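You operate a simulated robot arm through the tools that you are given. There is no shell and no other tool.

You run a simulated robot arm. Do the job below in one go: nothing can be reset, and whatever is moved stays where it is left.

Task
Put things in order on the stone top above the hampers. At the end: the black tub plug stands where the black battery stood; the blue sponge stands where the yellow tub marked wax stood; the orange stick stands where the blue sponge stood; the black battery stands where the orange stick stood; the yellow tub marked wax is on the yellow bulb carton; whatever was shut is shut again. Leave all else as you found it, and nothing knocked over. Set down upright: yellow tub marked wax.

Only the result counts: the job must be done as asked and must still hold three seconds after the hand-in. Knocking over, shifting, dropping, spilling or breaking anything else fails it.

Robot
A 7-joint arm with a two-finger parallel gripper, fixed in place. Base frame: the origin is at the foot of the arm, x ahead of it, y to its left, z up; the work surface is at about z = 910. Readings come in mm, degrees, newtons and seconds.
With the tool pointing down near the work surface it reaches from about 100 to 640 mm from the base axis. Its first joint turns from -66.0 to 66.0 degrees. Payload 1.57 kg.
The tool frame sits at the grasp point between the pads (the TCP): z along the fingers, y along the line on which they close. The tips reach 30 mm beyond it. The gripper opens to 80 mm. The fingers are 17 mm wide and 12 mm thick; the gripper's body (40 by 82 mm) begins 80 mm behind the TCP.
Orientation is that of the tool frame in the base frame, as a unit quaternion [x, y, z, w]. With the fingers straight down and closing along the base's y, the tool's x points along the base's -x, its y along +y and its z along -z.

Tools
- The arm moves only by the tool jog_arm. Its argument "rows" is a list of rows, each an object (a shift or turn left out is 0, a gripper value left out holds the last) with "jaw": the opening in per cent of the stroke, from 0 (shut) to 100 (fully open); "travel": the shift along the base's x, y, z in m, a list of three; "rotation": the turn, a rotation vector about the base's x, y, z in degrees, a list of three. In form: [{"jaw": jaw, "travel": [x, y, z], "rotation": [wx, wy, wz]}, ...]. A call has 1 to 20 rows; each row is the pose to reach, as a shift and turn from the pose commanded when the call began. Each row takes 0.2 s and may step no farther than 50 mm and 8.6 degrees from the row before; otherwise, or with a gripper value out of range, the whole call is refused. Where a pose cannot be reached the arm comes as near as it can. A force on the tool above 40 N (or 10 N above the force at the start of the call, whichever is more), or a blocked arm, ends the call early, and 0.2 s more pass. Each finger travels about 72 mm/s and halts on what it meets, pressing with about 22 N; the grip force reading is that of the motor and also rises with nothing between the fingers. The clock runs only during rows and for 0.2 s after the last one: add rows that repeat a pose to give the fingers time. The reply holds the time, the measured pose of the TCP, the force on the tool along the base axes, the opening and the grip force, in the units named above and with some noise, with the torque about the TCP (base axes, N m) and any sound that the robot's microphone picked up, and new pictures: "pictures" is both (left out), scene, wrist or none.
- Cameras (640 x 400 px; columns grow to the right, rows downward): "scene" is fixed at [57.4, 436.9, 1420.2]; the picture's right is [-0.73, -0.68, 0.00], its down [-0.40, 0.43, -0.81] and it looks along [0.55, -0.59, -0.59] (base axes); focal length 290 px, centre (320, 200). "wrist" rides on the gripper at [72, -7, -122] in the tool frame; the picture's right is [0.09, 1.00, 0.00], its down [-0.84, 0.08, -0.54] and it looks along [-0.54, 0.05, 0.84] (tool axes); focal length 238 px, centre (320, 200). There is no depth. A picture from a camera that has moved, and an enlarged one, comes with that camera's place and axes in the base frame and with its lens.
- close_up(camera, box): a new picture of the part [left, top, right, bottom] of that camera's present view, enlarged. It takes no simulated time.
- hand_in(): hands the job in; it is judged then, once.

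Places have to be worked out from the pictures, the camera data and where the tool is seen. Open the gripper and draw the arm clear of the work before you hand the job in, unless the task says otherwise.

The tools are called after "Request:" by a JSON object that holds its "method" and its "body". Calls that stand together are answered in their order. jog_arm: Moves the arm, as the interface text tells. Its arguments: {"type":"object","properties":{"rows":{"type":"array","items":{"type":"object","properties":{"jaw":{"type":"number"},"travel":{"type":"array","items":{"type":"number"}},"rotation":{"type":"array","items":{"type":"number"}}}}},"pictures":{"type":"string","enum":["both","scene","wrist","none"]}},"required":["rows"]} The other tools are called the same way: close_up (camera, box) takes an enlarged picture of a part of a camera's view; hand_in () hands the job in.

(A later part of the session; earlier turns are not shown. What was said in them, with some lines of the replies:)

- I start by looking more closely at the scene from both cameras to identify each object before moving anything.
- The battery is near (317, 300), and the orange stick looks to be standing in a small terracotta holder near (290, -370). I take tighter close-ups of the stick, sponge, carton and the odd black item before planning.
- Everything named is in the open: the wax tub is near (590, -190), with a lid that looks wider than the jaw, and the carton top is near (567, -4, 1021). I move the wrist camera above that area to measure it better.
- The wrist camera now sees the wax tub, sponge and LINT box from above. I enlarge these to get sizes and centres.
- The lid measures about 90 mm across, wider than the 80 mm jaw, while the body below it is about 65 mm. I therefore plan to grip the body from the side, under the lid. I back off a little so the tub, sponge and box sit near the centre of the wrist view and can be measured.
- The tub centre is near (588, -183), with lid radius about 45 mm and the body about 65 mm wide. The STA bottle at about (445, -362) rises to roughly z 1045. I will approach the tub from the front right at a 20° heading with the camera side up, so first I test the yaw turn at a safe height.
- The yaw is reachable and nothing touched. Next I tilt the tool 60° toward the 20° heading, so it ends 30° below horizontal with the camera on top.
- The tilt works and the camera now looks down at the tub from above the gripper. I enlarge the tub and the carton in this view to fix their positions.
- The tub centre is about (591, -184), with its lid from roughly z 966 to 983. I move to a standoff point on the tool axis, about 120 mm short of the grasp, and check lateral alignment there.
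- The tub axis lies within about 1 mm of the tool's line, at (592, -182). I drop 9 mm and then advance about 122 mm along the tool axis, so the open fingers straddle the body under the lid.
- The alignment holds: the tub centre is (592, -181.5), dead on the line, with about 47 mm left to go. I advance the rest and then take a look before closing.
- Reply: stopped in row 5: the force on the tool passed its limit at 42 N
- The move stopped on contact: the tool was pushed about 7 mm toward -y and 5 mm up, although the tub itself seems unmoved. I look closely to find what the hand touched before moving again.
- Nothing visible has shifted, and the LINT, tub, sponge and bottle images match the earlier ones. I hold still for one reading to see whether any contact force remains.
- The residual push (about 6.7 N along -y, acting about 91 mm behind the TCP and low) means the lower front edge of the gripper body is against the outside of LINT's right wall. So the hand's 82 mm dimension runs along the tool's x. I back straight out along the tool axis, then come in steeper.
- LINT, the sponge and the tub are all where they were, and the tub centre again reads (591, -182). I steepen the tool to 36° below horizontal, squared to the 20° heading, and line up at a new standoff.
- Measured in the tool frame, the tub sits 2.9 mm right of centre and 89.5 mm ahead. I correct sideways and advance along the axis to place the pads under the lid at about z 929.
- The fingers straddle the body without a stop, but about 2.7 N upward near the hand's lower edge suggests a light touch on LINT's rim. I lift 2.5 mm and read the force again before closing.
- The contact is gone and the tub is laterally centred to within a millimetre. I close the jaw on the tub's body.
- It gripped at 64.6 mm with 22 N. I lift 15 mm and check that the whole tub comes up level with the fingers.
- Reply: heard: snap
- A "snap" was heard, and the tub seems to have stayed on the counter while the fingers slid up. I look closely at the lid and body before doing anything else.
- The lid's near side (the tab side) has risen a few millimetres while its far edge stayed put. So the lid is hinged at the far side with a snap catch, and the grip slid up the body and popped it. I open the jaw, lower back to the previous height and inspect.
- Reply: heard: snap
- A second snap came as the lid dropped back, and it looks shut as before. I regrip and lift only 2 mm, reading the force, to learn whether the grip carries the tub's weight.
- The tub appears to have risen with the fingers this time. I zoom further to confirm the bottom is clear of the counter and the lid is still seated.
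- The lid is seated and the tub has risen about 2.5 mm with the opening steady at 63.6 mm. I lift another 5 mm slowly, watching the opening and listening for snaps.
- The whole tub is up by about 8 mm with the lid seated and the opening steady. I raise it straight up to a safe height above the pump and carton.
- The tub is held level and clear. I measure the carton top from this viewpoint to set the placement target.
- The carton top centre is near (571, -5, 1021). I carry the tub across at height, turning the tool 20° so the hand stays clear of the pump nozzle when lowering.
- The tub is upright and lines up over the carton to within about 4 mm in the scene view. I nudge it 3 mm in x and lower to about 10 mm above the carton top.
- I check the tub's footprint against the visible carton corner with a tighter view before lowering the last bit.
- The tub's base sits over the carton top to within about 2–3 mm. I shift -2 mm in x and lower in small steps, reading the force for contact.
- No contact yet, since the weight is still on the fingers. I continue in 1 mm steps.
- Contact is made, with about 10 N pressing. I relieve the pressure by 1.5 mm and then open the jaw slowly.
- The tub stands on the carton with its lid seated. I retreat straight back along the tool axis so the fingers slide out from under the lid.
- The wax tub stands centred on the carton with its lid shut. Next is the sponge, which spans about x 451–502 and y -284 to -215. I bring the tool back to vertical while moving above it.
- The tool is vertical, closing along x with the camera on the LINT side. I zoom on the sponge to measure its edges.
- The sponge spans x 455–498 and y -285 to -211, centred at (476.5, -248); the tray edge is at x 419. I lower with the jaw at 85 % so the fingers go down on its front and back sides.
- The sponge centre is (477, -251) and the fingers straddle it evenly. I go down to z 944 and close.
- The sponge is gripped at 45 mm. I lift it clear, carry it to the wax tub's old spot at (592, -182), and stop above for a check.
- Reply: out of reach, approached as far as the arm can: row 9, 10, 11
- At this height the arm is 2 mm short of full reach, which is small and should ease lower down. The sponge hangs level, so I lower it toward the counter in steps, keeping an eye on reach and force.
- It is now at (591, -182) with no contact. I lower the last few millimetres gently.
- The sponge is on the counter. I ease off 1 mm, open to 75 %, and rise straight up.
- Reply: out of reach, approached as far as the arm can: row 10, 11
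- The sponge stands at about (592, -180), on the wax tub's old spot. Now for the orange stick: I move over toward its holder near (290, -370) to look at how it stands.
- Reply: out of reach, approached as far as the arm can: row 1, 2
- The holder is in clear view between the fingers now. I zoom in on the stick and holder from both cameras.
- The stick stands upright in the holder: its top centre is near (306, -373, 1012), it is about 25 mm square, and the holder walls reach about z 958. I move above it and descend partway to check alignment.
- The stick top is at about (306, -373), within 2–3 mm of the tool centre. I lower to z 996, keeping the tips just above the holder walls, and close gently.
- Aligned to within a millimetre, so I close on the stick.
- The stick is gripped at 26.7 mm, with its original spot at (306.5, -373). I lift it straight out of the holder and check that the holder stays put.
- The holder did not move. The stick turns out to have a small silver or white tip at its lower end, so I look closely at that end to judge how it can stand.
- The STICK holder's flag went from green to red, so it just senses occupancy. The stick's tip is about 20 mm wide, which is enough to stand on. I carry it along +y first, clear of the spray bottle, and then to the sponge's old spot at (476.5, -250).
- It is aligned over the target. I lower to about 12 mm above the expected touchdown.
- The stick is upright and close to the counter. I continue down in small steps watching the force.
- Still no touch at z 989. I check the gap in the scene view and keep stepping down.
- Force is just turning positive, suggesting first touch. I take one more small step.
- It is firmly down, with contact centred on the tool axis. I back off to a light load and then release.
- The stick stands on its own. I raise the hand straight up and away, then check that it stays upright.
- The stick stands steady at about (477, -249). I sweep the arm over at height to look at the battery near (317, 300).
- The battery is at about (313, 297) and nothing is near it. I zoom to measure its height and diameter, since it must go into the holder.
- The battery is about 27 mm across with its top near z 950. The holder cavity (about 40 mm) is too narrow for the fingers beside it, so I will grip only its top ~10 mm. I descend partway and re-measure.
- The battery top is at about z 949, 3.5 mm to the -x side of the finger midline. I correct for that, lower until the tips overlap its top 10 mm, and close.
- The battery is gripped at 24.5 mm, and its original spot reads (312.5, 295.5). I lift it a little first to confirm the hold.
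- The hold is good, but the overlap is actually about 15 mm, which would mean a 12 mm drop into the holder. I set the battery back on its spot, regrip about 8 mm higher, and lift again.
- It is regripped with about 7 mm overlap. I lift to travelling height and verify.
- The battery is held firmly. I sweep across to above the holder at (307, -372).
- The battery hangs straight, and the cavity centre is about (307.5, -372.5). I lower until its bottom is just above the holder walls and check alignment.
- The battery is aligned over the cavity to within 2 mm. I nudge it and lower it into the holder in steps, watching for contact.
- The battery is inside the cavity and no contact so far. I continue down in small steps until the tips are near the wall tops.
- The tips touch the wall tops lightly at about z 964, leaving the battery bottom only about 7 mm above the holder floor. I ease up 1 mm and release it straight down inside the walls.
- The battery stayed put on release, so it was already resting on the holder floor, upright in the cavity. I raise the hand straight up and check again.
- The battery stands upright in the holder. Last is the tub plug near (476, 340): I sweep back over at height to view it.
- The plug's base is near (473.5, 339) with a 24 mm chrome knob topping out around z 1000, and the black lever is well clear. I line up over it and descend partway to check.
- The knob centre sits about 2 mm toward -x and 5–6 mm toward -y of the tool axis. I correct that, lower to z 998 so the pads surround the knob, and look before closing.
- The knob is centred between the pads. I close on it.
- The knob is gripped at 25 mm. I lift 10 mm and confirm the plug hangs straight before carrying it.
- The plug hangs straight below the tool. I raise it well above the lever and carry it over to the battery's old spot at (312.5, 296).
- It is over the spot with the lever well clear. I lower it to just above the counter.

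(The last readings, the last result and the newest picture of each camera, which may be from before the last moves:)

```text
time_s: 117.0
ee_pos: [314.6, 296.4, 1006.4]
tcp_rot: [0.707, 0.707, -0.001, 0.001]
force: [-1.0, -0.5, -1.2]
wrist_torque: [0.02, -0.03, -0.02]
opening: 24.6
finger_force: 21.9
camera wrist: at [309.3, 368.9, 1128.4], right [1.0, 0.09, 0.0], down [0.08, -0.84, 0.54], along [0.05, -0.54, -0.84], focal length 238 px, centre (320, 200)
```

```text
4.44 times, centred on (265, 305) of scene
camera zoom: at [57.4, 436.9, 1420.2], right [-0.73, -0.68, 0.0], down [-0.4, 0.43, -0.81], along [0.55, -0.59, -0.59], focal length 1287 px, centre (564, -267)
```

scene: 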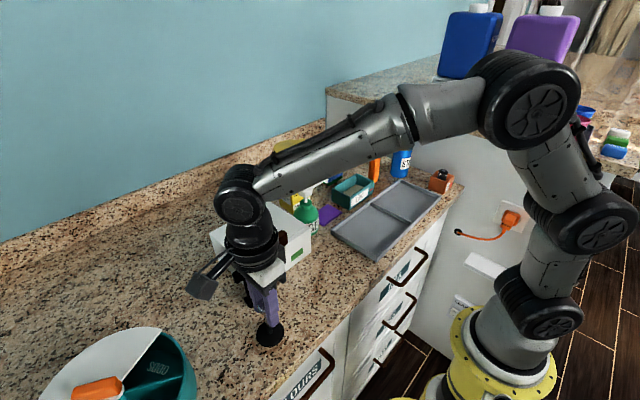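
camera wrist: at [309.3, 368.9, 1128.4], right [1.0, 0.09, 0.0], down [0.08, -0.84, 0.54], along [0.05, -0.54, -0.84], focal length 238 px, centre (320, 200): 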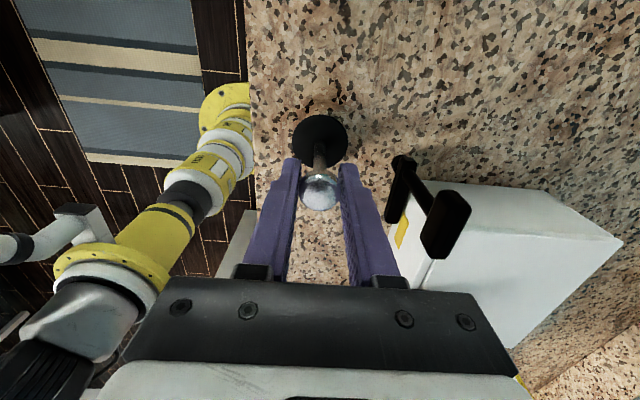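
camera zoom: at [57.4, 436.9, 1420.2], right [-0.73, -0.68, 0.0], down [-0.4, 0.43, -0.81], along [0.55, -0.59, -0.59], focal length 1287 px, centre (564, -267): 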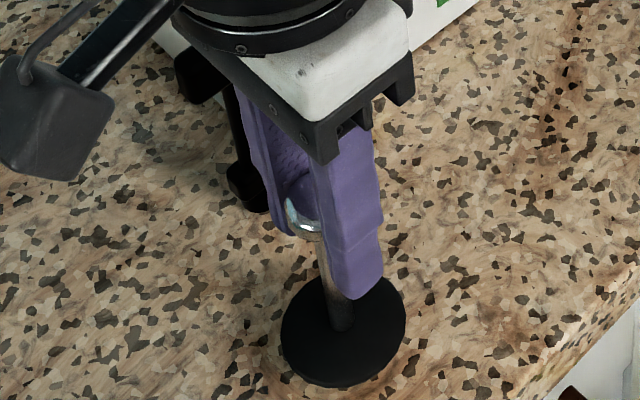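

The base is over (313, 294–296). I take small steps to touchdown.

Request:
{"method": "jog_arm", "body": {"rows": [{"travel": [0, 0, -0.002]}, {"travel": [0, 0, -0.004]}, {"travel": [0, 0, -0.005]}, {"travel": [0, 0, -0.005]}], "pictures": "none"}}

Request:
{"method": "jog_arm", "body": {"rows": [{"travel": [0, 0, -0.001]}, {"travel": [0, 0, -0.0015]}], "pictures": "none"}}

Request:
{"method": "jog_arm", "body": {"rows": [{"travel": [0, 0, -0.001]}, {"travel": [0, 0, -0.001]}], "pictures": "none"}}

```text
time_s: 118.0
ee_pos: [313.9, 296.0, 1002.5]
tcp_rot: [0.707, 0.708, 0.0, 0.0]
force: [0.1, 0.2, -0.4]
wrist_torque: [0.01, -0.04, -0.01]
opening: 24.9
finger_force: 22.4
```

```text
time_s: 118.6
ee_pos: [313.2, 296.0, 1000.1]
tcp_rot: [0.707, 0.707, 0.0, 0.001]
force: [-0.6, -0.6, -0.4]
wrist_torque: [-0.01, -0.03, -0.02]
opening: 24.7
finger_force: 22.5
```

```text
time_s: 119.2
ee_pos: [313.2, 295.7, 1000.5]
tcp_rot: [0.707, 0.707, 0.001, 0.001]
force: [-1.9, -2.2, 8.3]
wrist_torque: [-0.11, 0.18, 0.02]
opening: 25.0
finger_force: 22.0
```

Touchdown at about 8 N. I relieve 0.8 mm, open the jaw, and rise straight up.

Request:
{"method": "jog_arm", "body": {"rows": [{"travel": [0, 0, 0.0008]}, {"travel": [0, 0, 0.0008], "jaw": 36}, {"travel": [0, 0, 0.0008], "jaw": 42}, {"travel": [0, 0, 0.0008], "jaw": 50}, {"travel": [0, 0, 0.0008], "jaw": 60}, {"travel": [0, 0, 0.0008], "jaw": 60}, {"travel": [0, 0, 0.01], "jaw": 60}, {"travel": [0, 0, 0.03], "jaw": 60}, {"travel": [0, 0, 0.06], "jaw": 60}, {"travel": [0, 0, 0.1], "jaw": 60}, {"travel": [0, 0, 0.13], "jaw": 60}, {"travel": [0, 0, 0.13], "jaw": 60}], "pictures": "both"}}

Request:
{"method": "close_up", "body": {"camera": "scene", "box": [170, 220, 330, 350]}}

Request:
{"method": "close_up", "body": {"camera": "wrist", "box": [240, 50, 400, 200]}}

```text
time_s: 121.8
ee_pos: [313.8, 295.6, 1128.1]
tcp_rot: [0.707, 0.707, -0.001, 0.001]
force: [-0.7, -0.2, -0.1]
wrist_torque: [-0.01, -0.03, -0.01]
opening: 47.8
finger_force: 0.1
camera wrist: at [309.3, 368.9, 1250.1], right [1.0, 0.09, 0.0], down [0.08, -0.84, 0.54], along [0.05, -0.54, -0.84], focal length 238 px, centre (320, 200)
```

scene: 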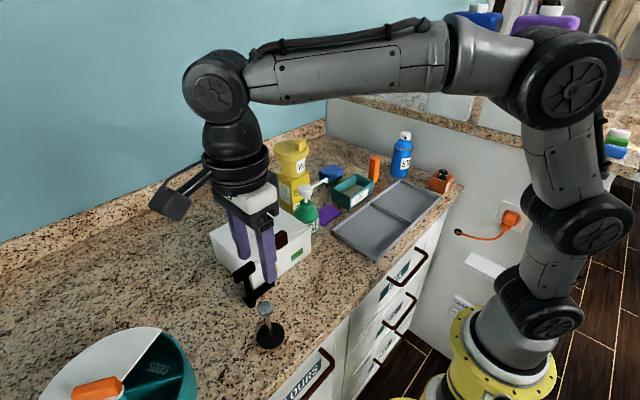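
wrist: 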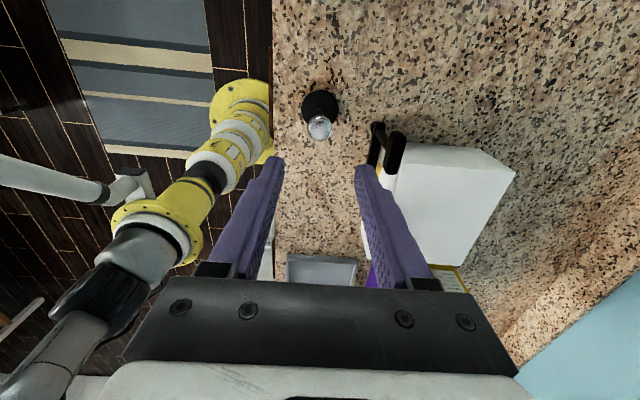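

```text
3.08 times, centred on (250, 285) of scene
camera zoom: at [57.4, 436.9, 1420.2], right [-0.73, -0.68, 0.0], down [-0.4, 0.43, -0.81], along [0.55, -0.59, -0.59], focal length 891 px, centre (535, -62)
```

zoom: 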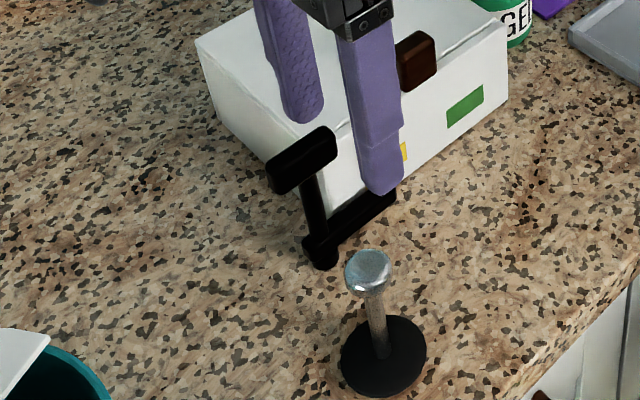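

```text
2.67 times, centred on (320, 125) of wrist
camera zoom: at [309.3, 368.9, 1250.1], right [1.0, 0.09, 0.0], down [0.08, -0.84, 0.54], along [0.05, -0.54, -0.84], focal length 636 px, centre (320, 400)
```

zoom: 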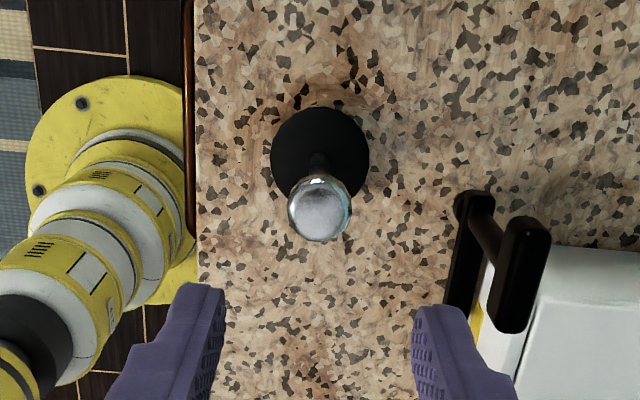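

The plug stands on the battery's old spot. I return the arm to its starting pose so I can compare the whole scene with the first pictures and check the wax lid.

Request:
{"method": "jog_arm", "body": {"rows": [{"jaw": 70, "travel": [0, 0, 0.04]}, {"travel": [0, -0.005, 0.08], "rotation": [0, 0, 8.2]}, {"travel": [0, -0.02, 0.115], "rotation": [0, 0, 16.4]}, {"travel": [0, -0.045, 0.12], "rotation": [0, 0, 24.6]}, {"travel": [0, -0.07, 0.121], "rotation": [0, 0, 32.8]}, {"travel": [0, -0.095, 0.121], "rotation": [0, 0, 41.0]}, {"travel": [0, -0.12, 0.121], "rotation": [0, 0, 49.2]}, {"travel": [0, -0.145, 0.121], "rotation": [0, 0, 57.4]}, {"travel": [0, -0.17, 0.121], "rotation": [0, 0, 65.6]}, {"travel": [0, -0.195, 0.121], "rotation": [0, 0, 73.8]}, {"travel": [0, -0.22, 0.121], "rotation": [0, 0, 82.0]}, {"travel": [0, -0.244, 0.121], "rotation": [0, 0, 90]}, {"travel": [0, -0.244, 0.121], "rotation": [0, 0, 90]}, {"travel": [0, -0.244, 0.121], "rotation": [0, 0, 90]}], "pictures": "both"}}

Request:
{"method": "close_up", "body": {"camera": "scene", "box": [265, 125, 355, 235]}}

Request:
{"method": "close_up", "body": {"camera": "wrist", "box": [0, 20, 320, 260]}}

Request:
{"method": "close_up", "body": {"camera": "wrist", "box": [320, 60, 640, 260]}}

```text
time_s: 124.8
ee_pos: [314.3, 50.1, 1250.2]
tcp_rot: [0.0, 1.0, 0.001, 0.0]
force: [0.6, -0.2, 0.2]
wrist_torque: [0.01, 0.02, 0.0]
opening: 56.1
finger_force: 0.1
camera wrist: at [243.5, 44.8, 1371.7], right [-0.09, 1.0, 0.0], down [0.84, 0.08, 0.54], along [0.54, 0.05, -0.84], focal length 238 px, centre (320, 200)
```

scene: 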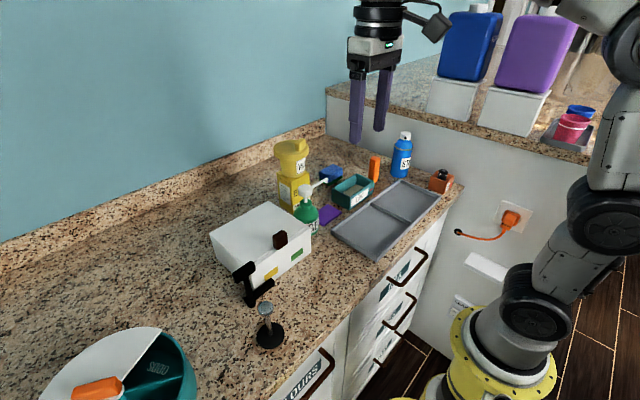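
wrist: 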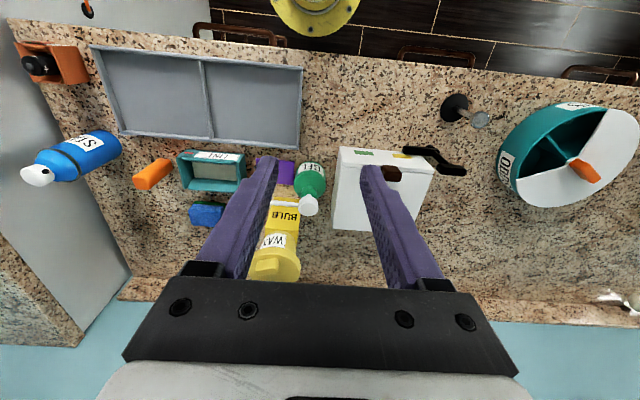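

```text
3.64 times, centred on (310, 180) of scene
camera zoom: at [57.4, 436.9, 1420.2], right [-0.73, -0.68, 0.0], down [-0.4, 0.43, -0.81], along [0.55, -0.59, -0.59], focal length 1053 px, centre (356, 273)
```

zoom: 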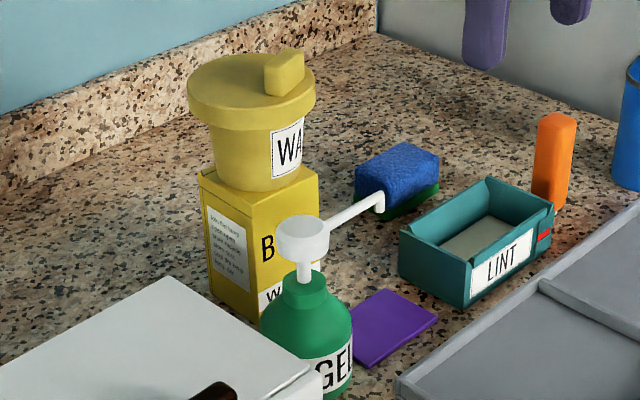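

```text
1.67 times, centred on (160, 140) of wrist
camera zoom: at [243.5, 44.8, 1371.7], right [-0.09, 1.0, 0.0], down [0.84, 0.08, 0.54], along [0.54, 0.05, -0.84], focal length 397 px, centre (587, 300)
```

zoom: 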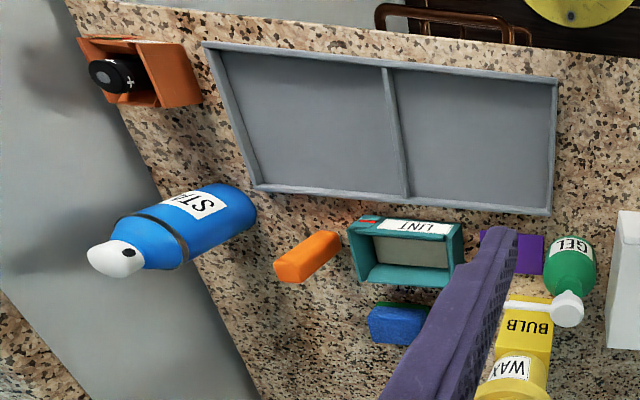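

```text
2.00 times, centred on (480, 160) of wrist
camera zoom: at [243.5, 44.8, 1371.7], right [-0.09, 1.0, 0.0], down [0.84, 0.08, 0.54], along [0.54, 0.05, -0.84], focal length 477 px, centre (0, 280)
```

zoom: 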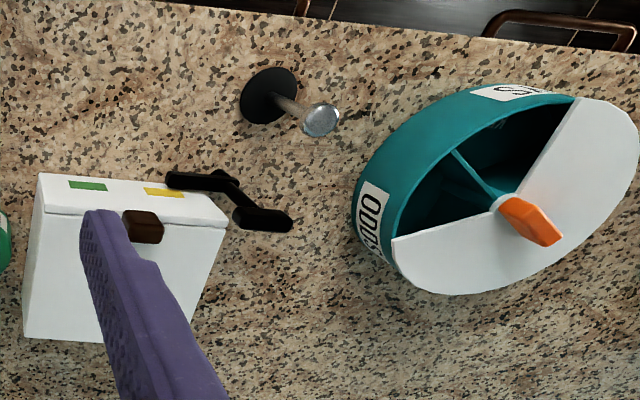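

Everything else (LINT, holder, bottle, tray, chest, lever, ODDS) matches the first pictures. I now check closely that the wax tub's lid is fully shut.

Request:
{"method": "close_up", "body": {"camera": "scene", "box": [265, 130, 320, 185]}}

Request:
{"method": "close_up", "body": {"camera": "wrist", "box": [230, 180, 330, 290]}}

```text
7.27 times, centred on (292, 158) of scene
camera zoom: at [57.4, 436.9, 1420.2], right [-0.73, -0.68, 0.0], down [-0.4, 0.43, -0.81], along [0.55, -0.59, -0.59], focal length 2106 px, centre (520, 509)
```

zoom: 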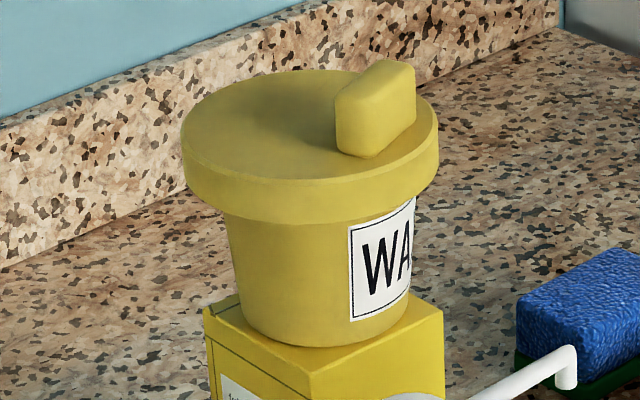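

```text
3.64 times, centred on (280, 235) of wrist
camera zoom: at [243.5, 44.8, 1371.7], right [-0.09, 1.0, 0.0], down [0.84, 0.08, 0.54], along [0.54, 0.05, -0.84], focal length 867 px, centre (466, 73)
```

zoom: 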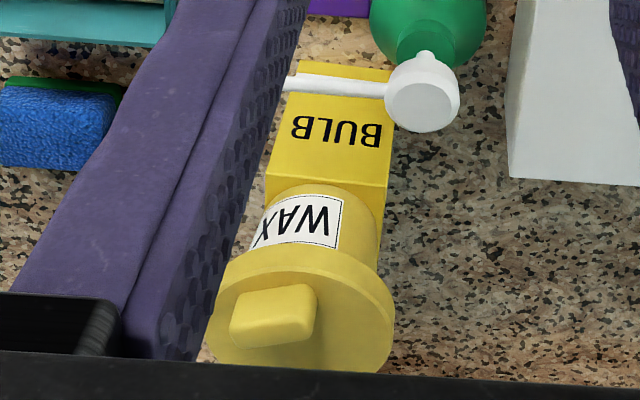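

The lid looks level, but I zoom in tightly on both sides of its rim to verify.

Request:
{"method": "close_up", "body": {"camera": "scene", "box": [272, 134, 312, 164]}}

Request:
{"method": "close_up", "body": {"camera": "scene", "box": [290, 135, 310, 165]}}

Request:
{"method": "close_up", "body": {"camera": "scene", "box": [270, 140, 290, 165]}}

```text
13.33 times, centred on (292, 149) of scene
camera zoom: at [57.4, 436.9, 1420.2], right [-0.73, -0.68, 0.0], down [-0.4, 0.43, -0.81], along [0.55, -0.59, -0.59], focal length 3860 px, centre (693, 880)
```

zoom: 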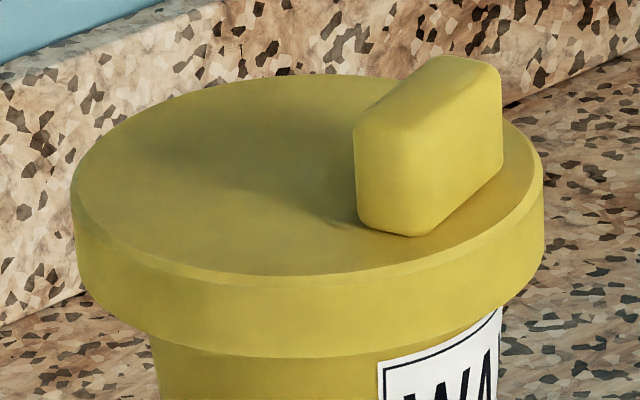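

```text
13.33 times, centred on (300, 150) of scene
camera zoom: at [57.4, 436.9, 1420.2], right [-0.73, -0.68, 0.0], down [-0.4, 0.43, -0.81], along [0.55, -0.59, -0.59], focal length 3860 px, centre (587, 867)
```

zoom: 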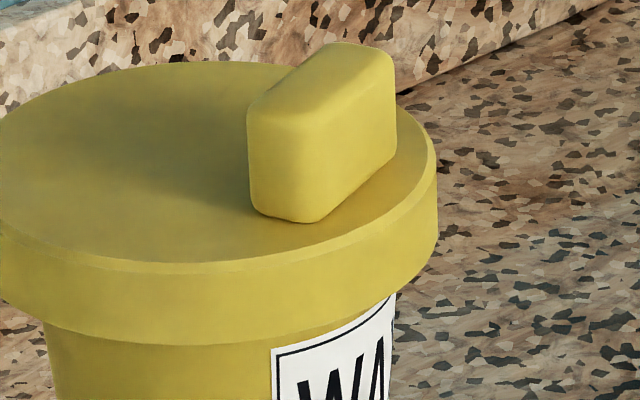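

```text
16.00 times, centred on (280, 152) of scene
camera zoom: at [57.4, 436.9, 1420.2], right [-0.73, -0.68, 0.0], down [-0.4, 0.43, -0.81], along [0.55, -0.59, -0.59], focal length 4632 px, centre (960, 960)
```

zoom: 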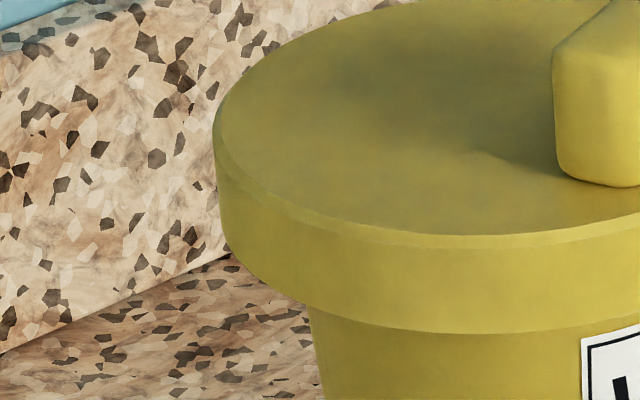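

The rim measurements agree with a level lid to about 1°, and the second snap suggests it relatched. To be sure, I reproduce the wrist view I had of the tub before it was ever touched and compare; first the yaw turn at height.

Request:
{"method": "jog_arm", "body": {"rows": [{"travel": [0.005, -0.01, 0], "rotation": [0, 0, -8.25]}, {"travel": [0.01, -0.02, 0], "rotation": [0, 0, -16.5]}, {"travel": [0.015, -0.03, 0], "rotation": [0, 0, -24.7]}, {"travel": [0.02, -0.04, 0], "rotation": [0, 0, -33]}, {"travel": [0.025, -0.05, 0], "rotation": [0, 0, -41.2]}, {"travel": [0.03, -0.06, 0], "rotation": [0, 0, -49.5]}, {"travel": [0.035, -0.07, 0], "rotation": [0, 0, -57.7]}, {"travel": [0.04, -0.08, 0], "rotation": [0, 0, -66]}, {"travel": [0.045, -0.09, 0], "rotation": [0, 0, -74.2]}, {"travel": [0.05, -0.1, 0], "rotation": [0, 0, -82.5]}, {"travel": [0.055, -0.11, 0], "rotation": [0, 0, -90.7]}, {"travel": [0.06, -0.12, 0], "rotation": [0, 0, -99]}, {"travel": [0.065, -0.13, 0], "rotation": [0, 0, -107.2]}, {"travel": [0.07, -0.14, 0], "rotation": [0, 0, -115.5]}, {"travel": [0.075, -0.15, 0], "rotation": [0, 0, -123.7]}, {"travel": [0.08, -0.16, 0], "rotation": [0, 0, -132]}, {"travel": [0.085, -0.17, 0], "rotation": [0, 0, -140]}, {"travel": [0.085, -0.17, 0], "rotation": [0, 0, -140]}], "pictures": "none"}}

Request:
{"method": "jog_arm", "body": {"rows": [{"rotation": [4.82, -5.75, 0]}, {"rotation": [9.64, -11.5, 0]}, {"rotation": [14.5, -17.2, 0]}, {"rotation": [19.3, -23.0, 0]}, {"rotation": [24.1, -28.7, 0]}, {"rotation": [28.9, -34.5, 0]}, {"rotation": [33.8, -40.2, 0]}, {"rotation": [38.57, -45.96, 0]}, {"rotation": [38.57, -45.96, 0]}], "pictures": "both"}}

```text
time_s: 128.6
ee_pos: [398.0, -119.0, 1249.9]
tcp_rot: [0.94, 0.341, -0.001, 0.001]
force: [0.4, -0.2, -0.2]
wrist_torque: [0.02, 0.0, 0.03]
opening: 56.0
finger_force: 0.0
```

```text
time_s: 130.6
ee_pos: [398.8, -119.1, 1249.8]
tcp_rot: [0.814, 0.297, 0.47, -0.172]
force: [0.4, 0.1, 0.0]
wrist_torque: [-0.01, 0.04, 0.01]
opening: 56.2
finger_force: 0.0
camera wrist: at [343.1, -157.4, 1373.3], right [0.68, -0.73, 0.08], down [-0.63, -0.63, -0.45], along [0.38, 0.26, -0.89], focal length 238 px, centre (320, 200)
```

scene: 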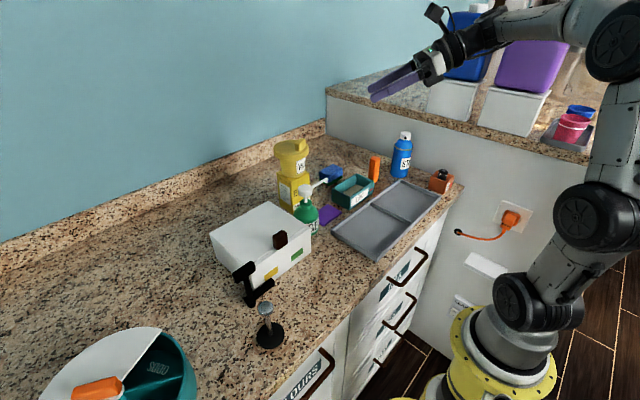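
wrist: 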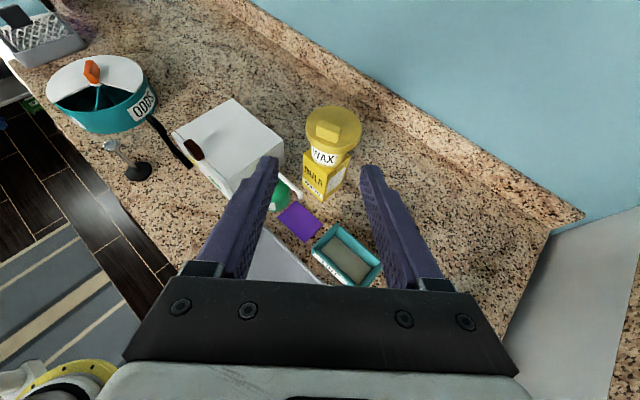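

The view is set up; now I move to the same relative standoff from the tub as the very first picture (about 122 mm short, on the 40° heading).

Request:
{"method": "jog_arm", "body": {"rows": [{"travel": [0.02, 0.009, -0.03]}, {"travel": [0.04, 0.018, -0.06]}, {"travel": [0.06, 0.027, -0.095]}, {"travel": [0.079, 0.036, -0.128]}, {"travel": [0.079, 0.036, -0.128]}, {"travel": [0.079, 0.036, -0.128]}], "pictures": "wrist"}}

Request:
{"method": "close_up", "body": {"camera": "wrist", "box": [240, 60, 400, 180]}}

```text
time_s: 132.0
ee_pos: [477.8, -81.3, 1122.8]
tcp_rot: [0.814, 0.297, 0.469, -0.171]
force: [0.6, 0.1, -0.3]
wrist_torque: [0.01, -0.02, -0.02]
opening: 55.9
finger_force: 0.0
camera wrist: at [421.7, -119.7, 1246.5], right [0.68, -0.73, 0.08], down [-0.63, -0.63, -0.45], along [0.38, 0.25, -0.89], focal length 238 px, centre (320, 200)
```

wrist: 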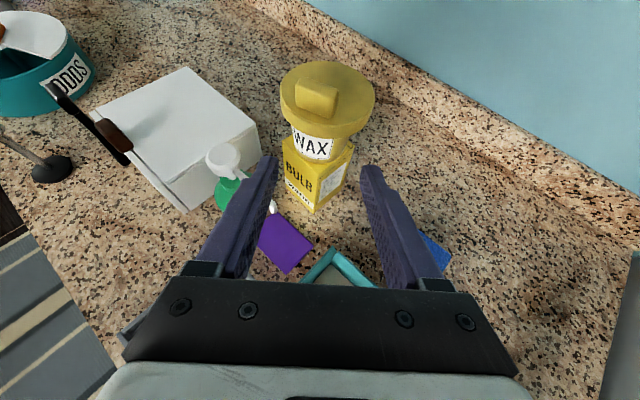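

```text
3.33 times, centred on (320, 120) of wrist
camera zoom: at [421.7, -119.7, 1246.5], right [0.68, -0.73, 0.08], down [-0.63, -0.63, -0.45], along [0.38, 0.25, -0.89], focal length 794 px, centre (320, 467)
```

zoom: 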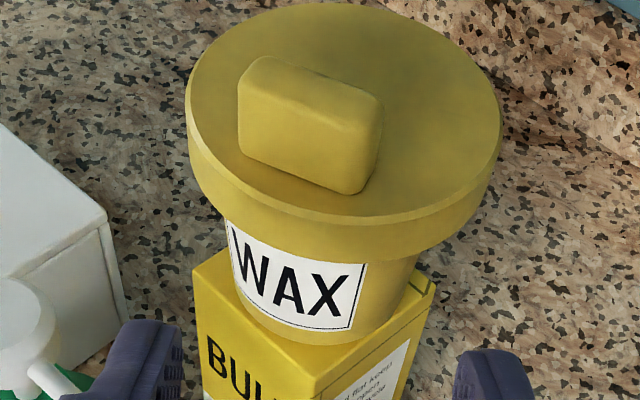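

Against the first standoff picture the lid's proportions match, but slightly more of the label shows, which could mean the lid sits 1–2 mm proud on the tab side. To be safe I will press it down gently at the tab. First I back off and bring the tool vertical.

Request:
{"method": "jog_arm", "body": {"rows": [{"travel": [-0.02, -0.009, 0.03]}, {"travel": [-0.04, -0.018, 0.06]}, {"travel": [-0.06, -0.027, 0.095]}, {"travel": [-0.079, -0.036, 0.128]}, {"travel": [-0.079, -0.036, 0.128], "rotation": [-4.82, 5.75, 0]}, {"travel": [-0.079, -0.036, 0.128], "rotation": [-9.64, 11.5, 0]}, {"travel": [-0.079, -0.036, 0.128], "rotation": [-14.5, 17.2, 0]}, {"travel": [-0.079, -0.036, 0.128], "rotation": [-19.3, 23.0, 0]}, {"travel": [-0.079, -0.036, 0.128], "rotation": [-24.1, 28.7, 0]}, {"travel": [-0.079, -0.036, 0.128], "rotation": [-28.9, 34.5, 0]}, {"travel": [-0.079, -0.036, 0.128], "rotation": [-33.8, 40.2, 0]}, {"travel": [-0.079, -0.036, 0.128], "rotation": [-38.57, 45.96, 0]}, {"travel": [-0.079, -0.036, 0.128], "rotation": [-38.57, 45.96, 0]}], "pictures": "none"}}

Request:
{"method": "jog_arm", "body": {"rows": [{"jaw": 40, "travel": [0.003, 0.007, 0], "rotation": [0, 0, 8.25]}, {"jaw": 20, "travel": [0.006, 0.013, 0], "rotation": [0, 0, 16.5]}, {"jaw": 0, "travel": [0.009, 0.02, 0], "rotation": [0, 0, 24.7]}, {"jaw": 0, "travel": [0.012, 0.027, 0], "rotation": [0, 0, 33]}, {"jaw": 0, "travel": [0.015, 0.033, 0], "rotation": [0, 0, 41.2]}, {"travel": [0.018, 0.04, 0], "rotation": [0, 0, 49.5]}, {"travel": [0.021, 0.047, 0], "rotation": [0, 0, 57.7]}, {"travel": [0.024, 0.053, 0], "rotation": [0, 0, 66]}, {"travel": [0.027, 0.06, 0], "rotation": [0, 0, 74.2]}, {"travel": [0.03, 0.067, 0], "rotation": [0, 0, 82.5]}, {"travel": [0.033, 0.073, 0], "rotation": [0, 0, 90.7]}, {"travel": [0.036, 0.08, 0], "rotation": [0, 0, 99]}, {"travel": [0.039, 0.087, 0], "rotation": [0, 0, 107.2]}, {"travel": [0.042, 0.093, 0], "rotation": [0, 0, 115.5]}, {"travel": [0.045, 0.1, 0], "rotation": [0, 0, 123.7]}, {"travel": [0.048, 0.107, 0], "rotation": [0, 0, 132]}, {"travel": [0.052, 0.113, 0], "rotation": [0, 0, 140]}, {"travel": [0.052, 0.113, 0], "rotation": [0, 0, 140]}], "pictures": "both"}}

```text
time_s: 134.8
ee_pos: [399.0, -117.9, 1250.0]
tcp_rot: [0.94, 0.341, -0.002, 0.001]
force: [0.5, -0.2, 0.5]
wrist_torque: [-0.04, 0.01, 0.02]
opening: 55.8
finger_force: 0.1
```

```text
time_s: 138.6
ee_pos: [451.2, -4.6, 1249.9]
tcp_rot: [-0.002, 1.0, 0.0, 0.0]
force: [-0.8, 0.1, -0.3]
wrist_torque: [0.02, -0.05, 0.02]
opening: 0.1
finger_force: 20.9
camera wrist: at [380.4, -11.1, 1371.6], right [-0.1, 1.0, 0.0], down [0.84, 0.08, 0.54], along [0.54, 0.05, -0.84], focal length 238 px, centre (320, 200)
```

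scene: 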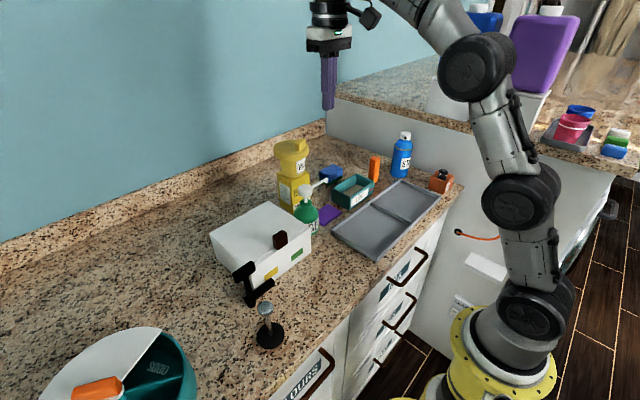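
wrist: 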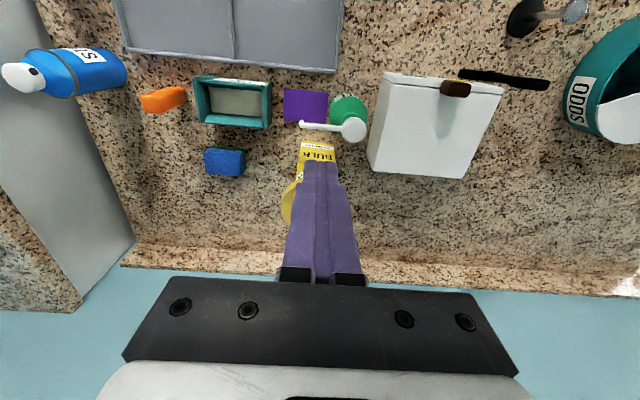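

The fingers are closed. The tab top is near (560, -4) at about z 1110, well inside the tub's footprint. I move above it and stop with the tips about 20 mm higher.

Request:
{"method": "jog_arm", "body": {"rows": [{"jaw": 0, "travel": [0.03, 0.0006, 0]}, {"jaw": 0, "travel": [0.06, 0.0006, -0.01]}, {"jaw": 0, "travel": [0.09, 0.0006, -0.03]}, {"jaw": 0, "travel": [0.1088, 0.0006, -0.06]}, {"jaw": 0, "travel": [0.1088, 0.0006, -0.085]}, {"jaw": 0, "travel": [0.1088, 0.0006, -0.085]}, {"jaw": 0, "travel": [0.1088, 0.0006, -0.085]}], "pictures": "both"}}

Request:
{"method": "close_up", "body": {"camera": "scene", "box": [250, 90, 350, 210]}}

Request:
{"method": "close_up", "body": {"camera": "wrist", "box": [250, 80, 390, 200]}}

```text
time_s: 140.2
ee_pos: [555.4, -4.5, 1162.9]
tcp_rot: [0.0, 1.0, -0.001, 0.001]
force: [1.6, 0.2, 0.1]
wrist_torque: [0.0, 0.0, 0.0]
opening: 0.0
finger_force: 21.6
out of reach, approached as far as the arm can: row 1, 2, 3, 4, 5, 6, 7
camera wrist: at [484.9, -10.5, 1284.4], right [-0.09, 1.0, 0.0], down [0.84, 0.08, 0.54], along [0.54, 0.05, -0.84], focal length 238 px, centre (320, 200)
```

scene: 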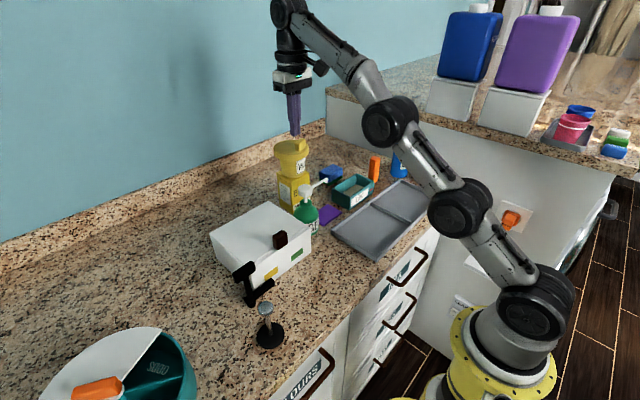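
wrist: 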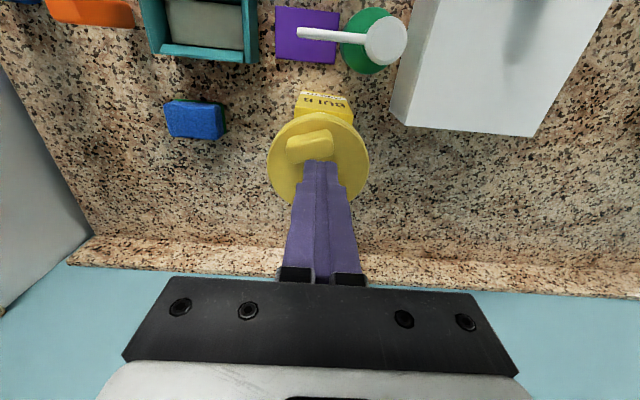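

```text
3.33 times, centred on (300, 150) of scene
camera zoom: at [57.4, 436.9, 1420.2], right [-0.73, -0.68, 0.0], down [-0.4, 0.43, -0.81], along [0.55, -0.59, -0.59], focal length 965 px, centre (387, 367)
```

zoom: 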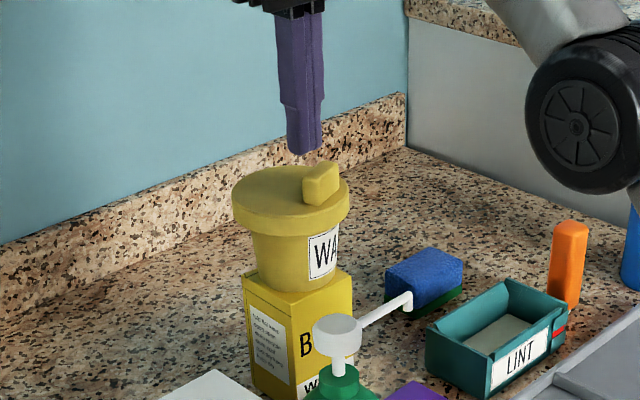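

```text
3.33 times, centred on (320, 140) of wrist
camera zoom: at [484.9, -10.5, 1284.4], right [-0.09, 1.0, 0.0], down [0.84, 0.08, 0.54], along [0.54, 0.05, -0.84], focal length 794 px, centre (320, 400)
```

zoom: 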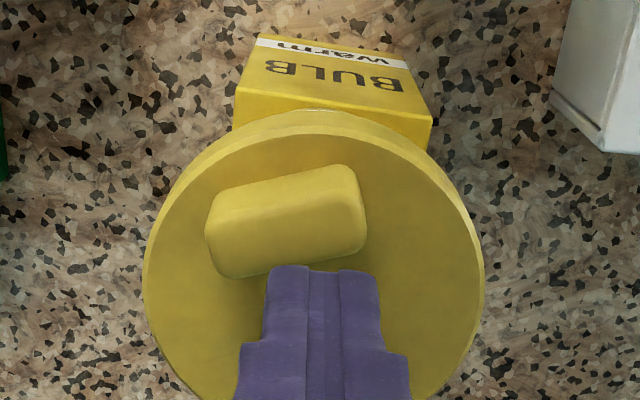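

The closed tips are right above the tab. I shift 4 mm in y, lower to just above it, and then press in small steps with force readings.

Request:
{"method": "jog_arm", "body": {"rows": [{"jaw": 0, "travel": [0, -0.004, -0.008]}, {"jaw": 0, "travel": [0, -0.004, -0.015]}, {"jaw": 0, "travel": [0, -0.004, -0.015]}], "pictures": "both"}}

Request:
{"method": "close_up", "body": {"camera": "scene", "box": [265, 115, 325, 185]}}

Request:
{"method": "close_up", "body": {"camera": "wrist", "box": [250, 80, 390, 200]}}

```text
time_s: 141.0
ee_pos: [555.5, -9.6, 1147.1]
tcp_rot: [0.0, 1.0, 0.001, 0.001]
force: [0.5, -0.7, 0.6]
wrist_torque: [0.0, 0.03, 0.0]
opening: 0.0
finger_force: 20.7
camera wrist: at [485.5, -14.5, 1269.3], right [-0.09, 1.0, 0.0], down [0.84, 0.08, 0.54], along [0.54, 0.05, -0.84], focal length 238 px, centre (320, 200)
```

scene: 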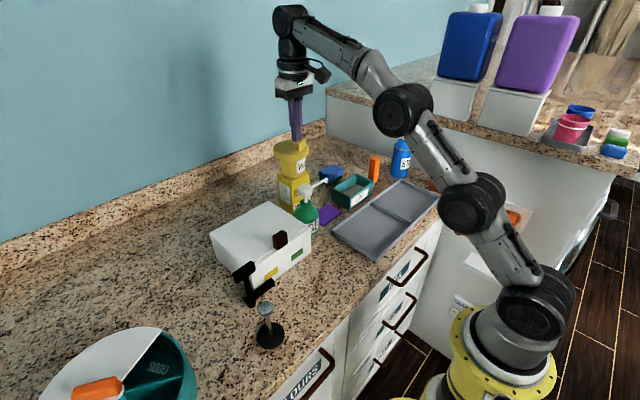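
wrist: 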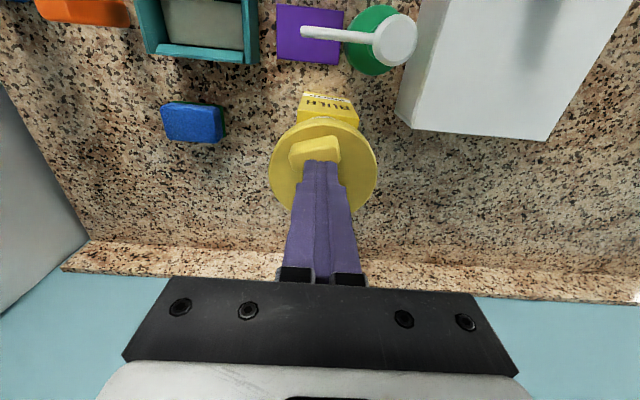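

```text
5.71 times, centred on (295, 150) of scene
camera zoom: at [57.4, 436.9, 1420.2], right [-0.73, -0.68, 0.0], down [-0.4, 0.43, -0.81], along [0.55, -0.59, -0.59], focal length 1654 px, centre (463, 486)
```

zoom: 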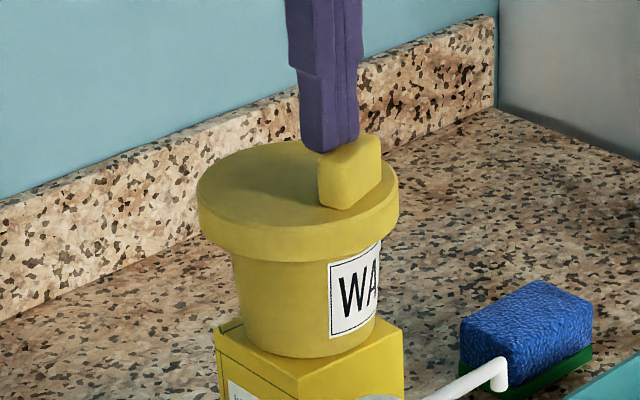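

```text
3.33 times, centred on (320, 140) of wrist
camera zoom: at [485.5, -14.5, 1269.3], right [-0.09, 1.0, 0.0], down [0.84, 0.08, 0.54], along [0.54, 0.05, -0.84], focal length 794 px, centre (320, 400)
```

zoom: 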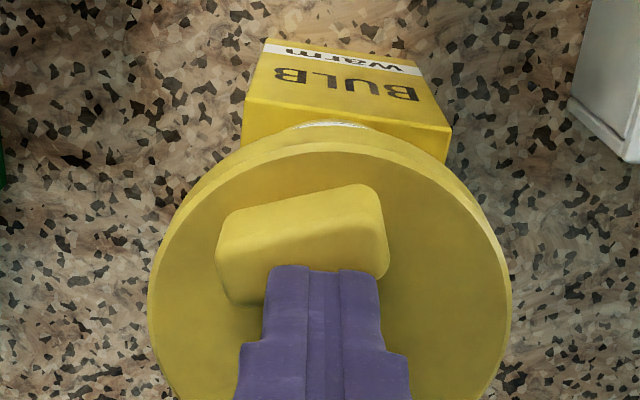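

The tips would land on the far half of the tab, so I shift 6 mm toward -x, then step down to contact.

Request:
{"method": "jog_arm", "body": {"rows": [{"jaw": 0, "travel": [-0.006, -0.001, 0]}, {"jaw": 0, "travel": [-0.006, -0.001, -0.003]}, {"jaw": 0, "travel": [-0.006, -0.001, -0.003]}], "pictures": "none"}}

Request:
{"method": "jog_arm", "body": {"rows": [{"jaw": 0, "travel": [0, 0, -0.001]}, {"jaw": 0, "travel": [0, 0, -0.0015]}], "pictures": "none"}}

Request:
{"method": "jog_arm", "body": {"rows": [{"jaw": 0, "travel": [0, 0, -0.001]}, {"jaw": 0, "travel": [0, 0, -0.0015]}], "pictures": "both"}}

Request:
{"method": "close_up", "body": {"camera": "scene", "box": [265, 115, 325, 185]}}

Request:
{"method": "close_up", "body": {"camera": "wrist", "box": [250, 80, 390, 200]}}

```text
time_s: 141.8
ee_pos: [548.3, -8.8, 1146.8]
tcp_rot: [0.0, 1.0, 0.0, 0.004]
force: [0.4, -0.5, 12.5]
wrist_torque: [-0.03, -0.01, -0.01]
opening: 0.0
finger_force: 21.7
```

```text
time_s: 142.4
ee_pos: [550.7, -8.9, 1146.6]
tcp_rot: [0.0, 1.0, 0.0, 0.004]
force: [-0.1, -1.3, 24.8]
wrist_torque: [-0.07, -0.04, -0.02]
opening: 0.0
finger_force: 21.2
```

```text
time_s: 143.0
ee_pos: [549.8, -9.5, 1146.8]
tcp_rot: [0.0, 1.0, 0.0, 0.005]
force: [0.8, -0.7, 32.2]
wrist_torque: [0.06, 0.04, -0.02]
opening: 0.0
finger_force: 21.2
camera wrist: at [478.1, -15.0, 1267.4], right [-0.09, 1.0, 0.0], down [0.83, 0.08, 0.55], along [0.55, 0.05, -0.83], focal length 238 px, centre (320, 200)
```

scene: 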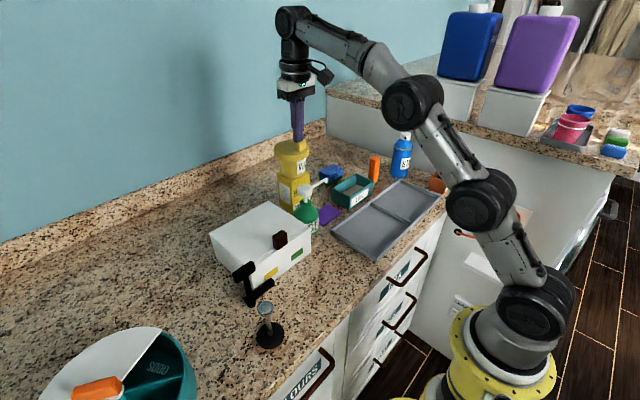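
wrist: 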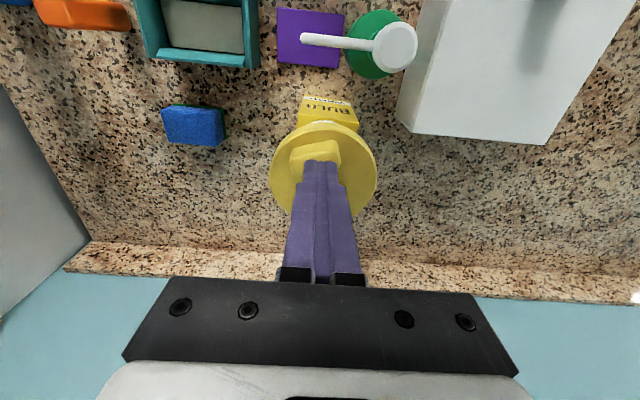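

```text
5.71 times, centred on (295, 150) of scene
camera zoom: at [56.8, 436.9, 1420.2], right [-0.73, -0.68, 0.0], down [-0.4, 0.43, -0.81], along [0.55, -0.59, -0.59], focal length 1654 px, centre (463, 486)
```

zoom: 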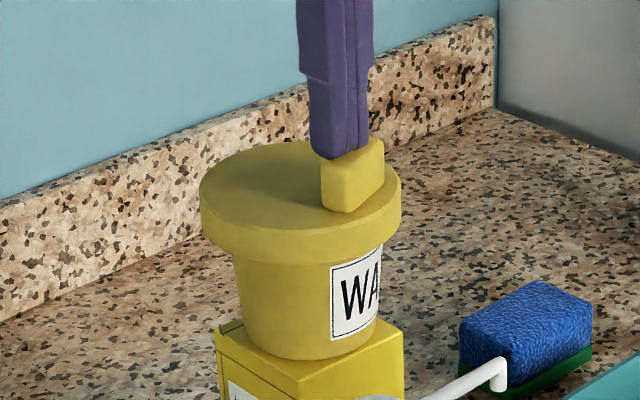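

```text
3.33 times, centred on (320, 140) of wrist
camera zoom: at [478.1, -15.0, 1267.4], right [-0.09, 1.0, 0.0], down [0.83, 0.08, 0.55], along [0.55, 0.05, -0.83], focal length 794 px, centre (320, 400)
```

zoom: 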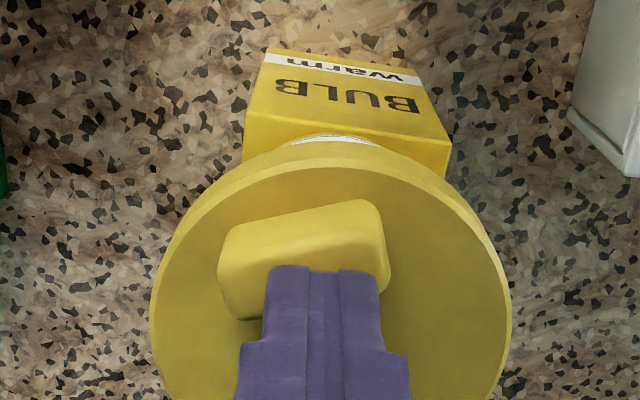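

The lid took over 30 N at the tab without moving and without a snap, so it is fully shut. I lift off straight up and retreat.

Request:
{"method": "jog_arm", "body": {"rows": [{"jaw": 0, "travel": [0, 0, 0.005]}, {"jaw": 0, "travel": [0, 0, 0.012]}, {"jaw": 0, "travel": [0, 0, 0.025]}, {"jaw": 0, "travel": [-0.02, 0, 0.05]}, {"jaw": 0, "travel": [-0.05, 0, 0.075]}, {"jaw": 20, "travel": [-0.09, 0.01, 0.09]}, {"jaw": 40, "travel": [-0.13, 0.02, 0.1]}, {"jaw": 60, "travel": [-0.17, 0.035, 0.1]}, {"jaw": 80, "travel": [-0.21, 0.05, 0.1]}, {"jaw": 100, "travel": [-0.236, 0.06, 0.1]}, {"jaw": 100, "travel": [-0.236, 0.06, 0.1]}, {"jaw": 100, "travel": [-0.236, 0.06, 0.1]}], "pictures": "both"}}

Request:
{"method": "close_up", "body": {"camera": "scene", "box": [260, 125, 400, 235]}}

Request:
{"method": "close_up", "body": {"camera": "scene", "box": [265, 130, 320, 185]}}

Request:
{"method": "close_up", "body": {"camera": "scene", "box": [360, 130, 480, 230]}}

```text
time_s: 145.6
ee_pos: [315.0, 52.6, 1242.6]
tcp_rot: [0.0, 1.0, 0.0, 0.001]
force: [0.7, 0.7, 0.3]
wrist_torque: [-0.02, 0.02, 0.03]
opening: 80.2
finger_force: 0.0
camera wrist: at [244.8, 46.8, 1364.1], right [-0.09, 1.0, 0.0], down [0.84, 0.08, 0.54], along [0.54, 0.05, -0.84], focal length 238 px, centre (320, 200)
```

scene: 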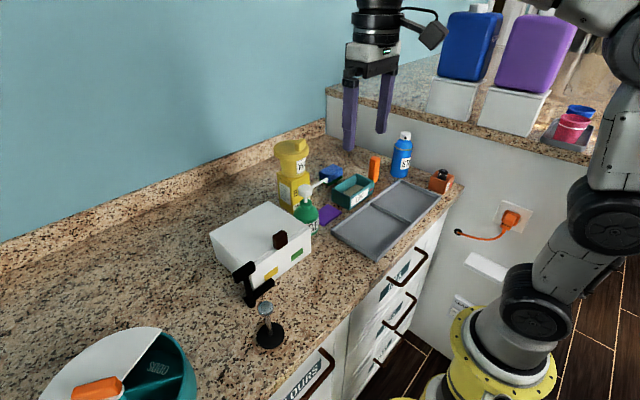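
wrist: 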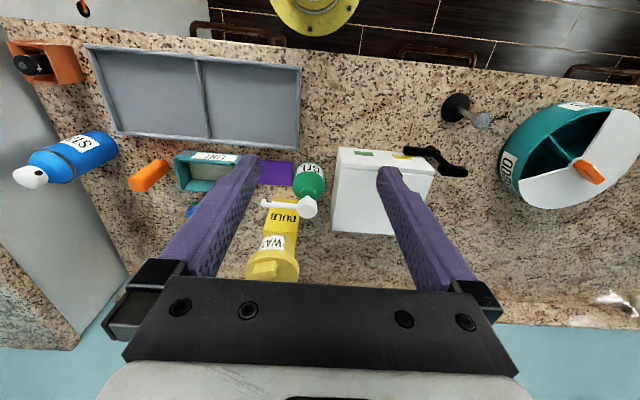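

```text
3.64 times, centred on (330, 180) of scene
camera zoom: at [57.4, 436.9, 1420.2], right [-0.73, -0.68, 0.0], down [-0.4, 0.43, -0.81], along [0.55, -0.59, -0.59], focal length 1053 px, centre (284, 273)
```

zoom: 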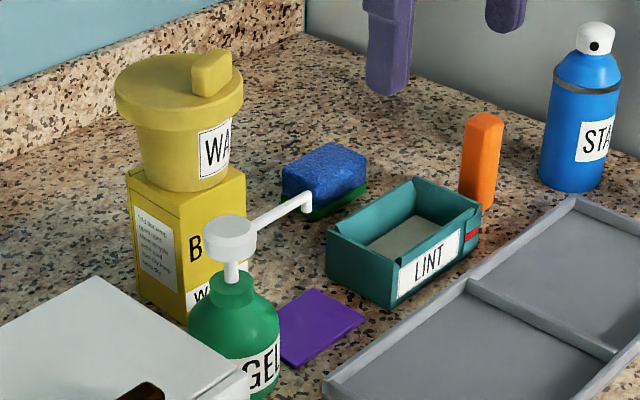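

```text
7.27 times, centred on (292, 158) of scene
camera zoom: at [57.4, 436.9, 1420.2], right [-0.73, -0.68, 0.0], down [-0.4, 0.43, -0.81], along [0.55, -0.59, -0.59], focal length 2106 px, centre (520, 509)
```

zoom: 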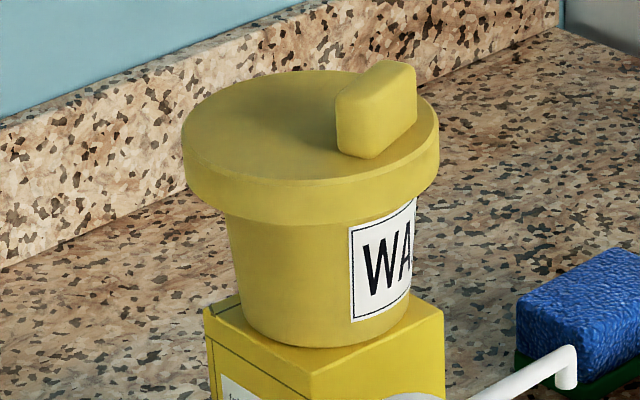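

```text
4.00 times, centred on (420, 180) of scene
camera zoom: at [57.4, 436.9, 1420.2], right [-0.73, -0.68, 0.0], down [-0.4, 0.43, -0.81], along [0.55, -0.59, -0.59], focal length 1158 px, centre (-80, 280)
```

zoom: 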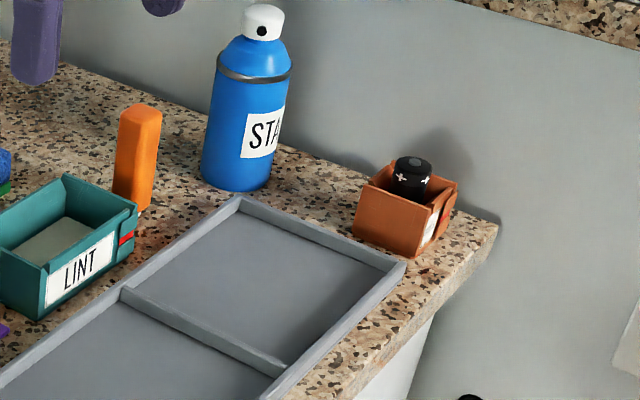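

The press changed nothing, so the lid is fully shut. The tub stands on the carton, the sponge, stick, battery and plug are in their places, nothing else has moved, and the open gripper is clear of the work. I hand the job in.

Request:
{"method": "hand_in", "body": {}}

```text
The job is handed in.
```

I moved all five things to their places and handed the job in. I haven't been told how it was judged.

| Item | Where it ended up | How it stands |
|---|---|---|
| Yellow tub marked wax | On the yellow bulb carton | Upright, lid shut |
| Blue sponge | Wax tub's old spot | Flat, as before, within about 2 mm |
| Orange stick | Sponge's old spot | Upright on its own, within about 1–2 mm |
| Black battery | In the holder marked STICK, where the orange stick stood | Upright |
| Black tub plug | Battery's old spot | Upright, within about 2 mm |

- **Touch on the LINT box:** on my first approach to the wax tub, the gripper body pressed against the LINT box with about 42 N and the arm stopped. The box showed no movement in the pictures afterwards.
- **Wax tub lid:** the lid popped open a few millimetres when my first grip slipped, then snapped shut again. At the end I pressed on the lid's tab with about 32 N and it didn't move, so it was already fully shut.
- **Holder flag:** the flag on the side of the STICK holder turned from green to red when I lifted the stick out. It was still red after the battery went in.

Comparing the last pictures with the first, nothing else had moved. The gripper is open and the arm is clear of the work.
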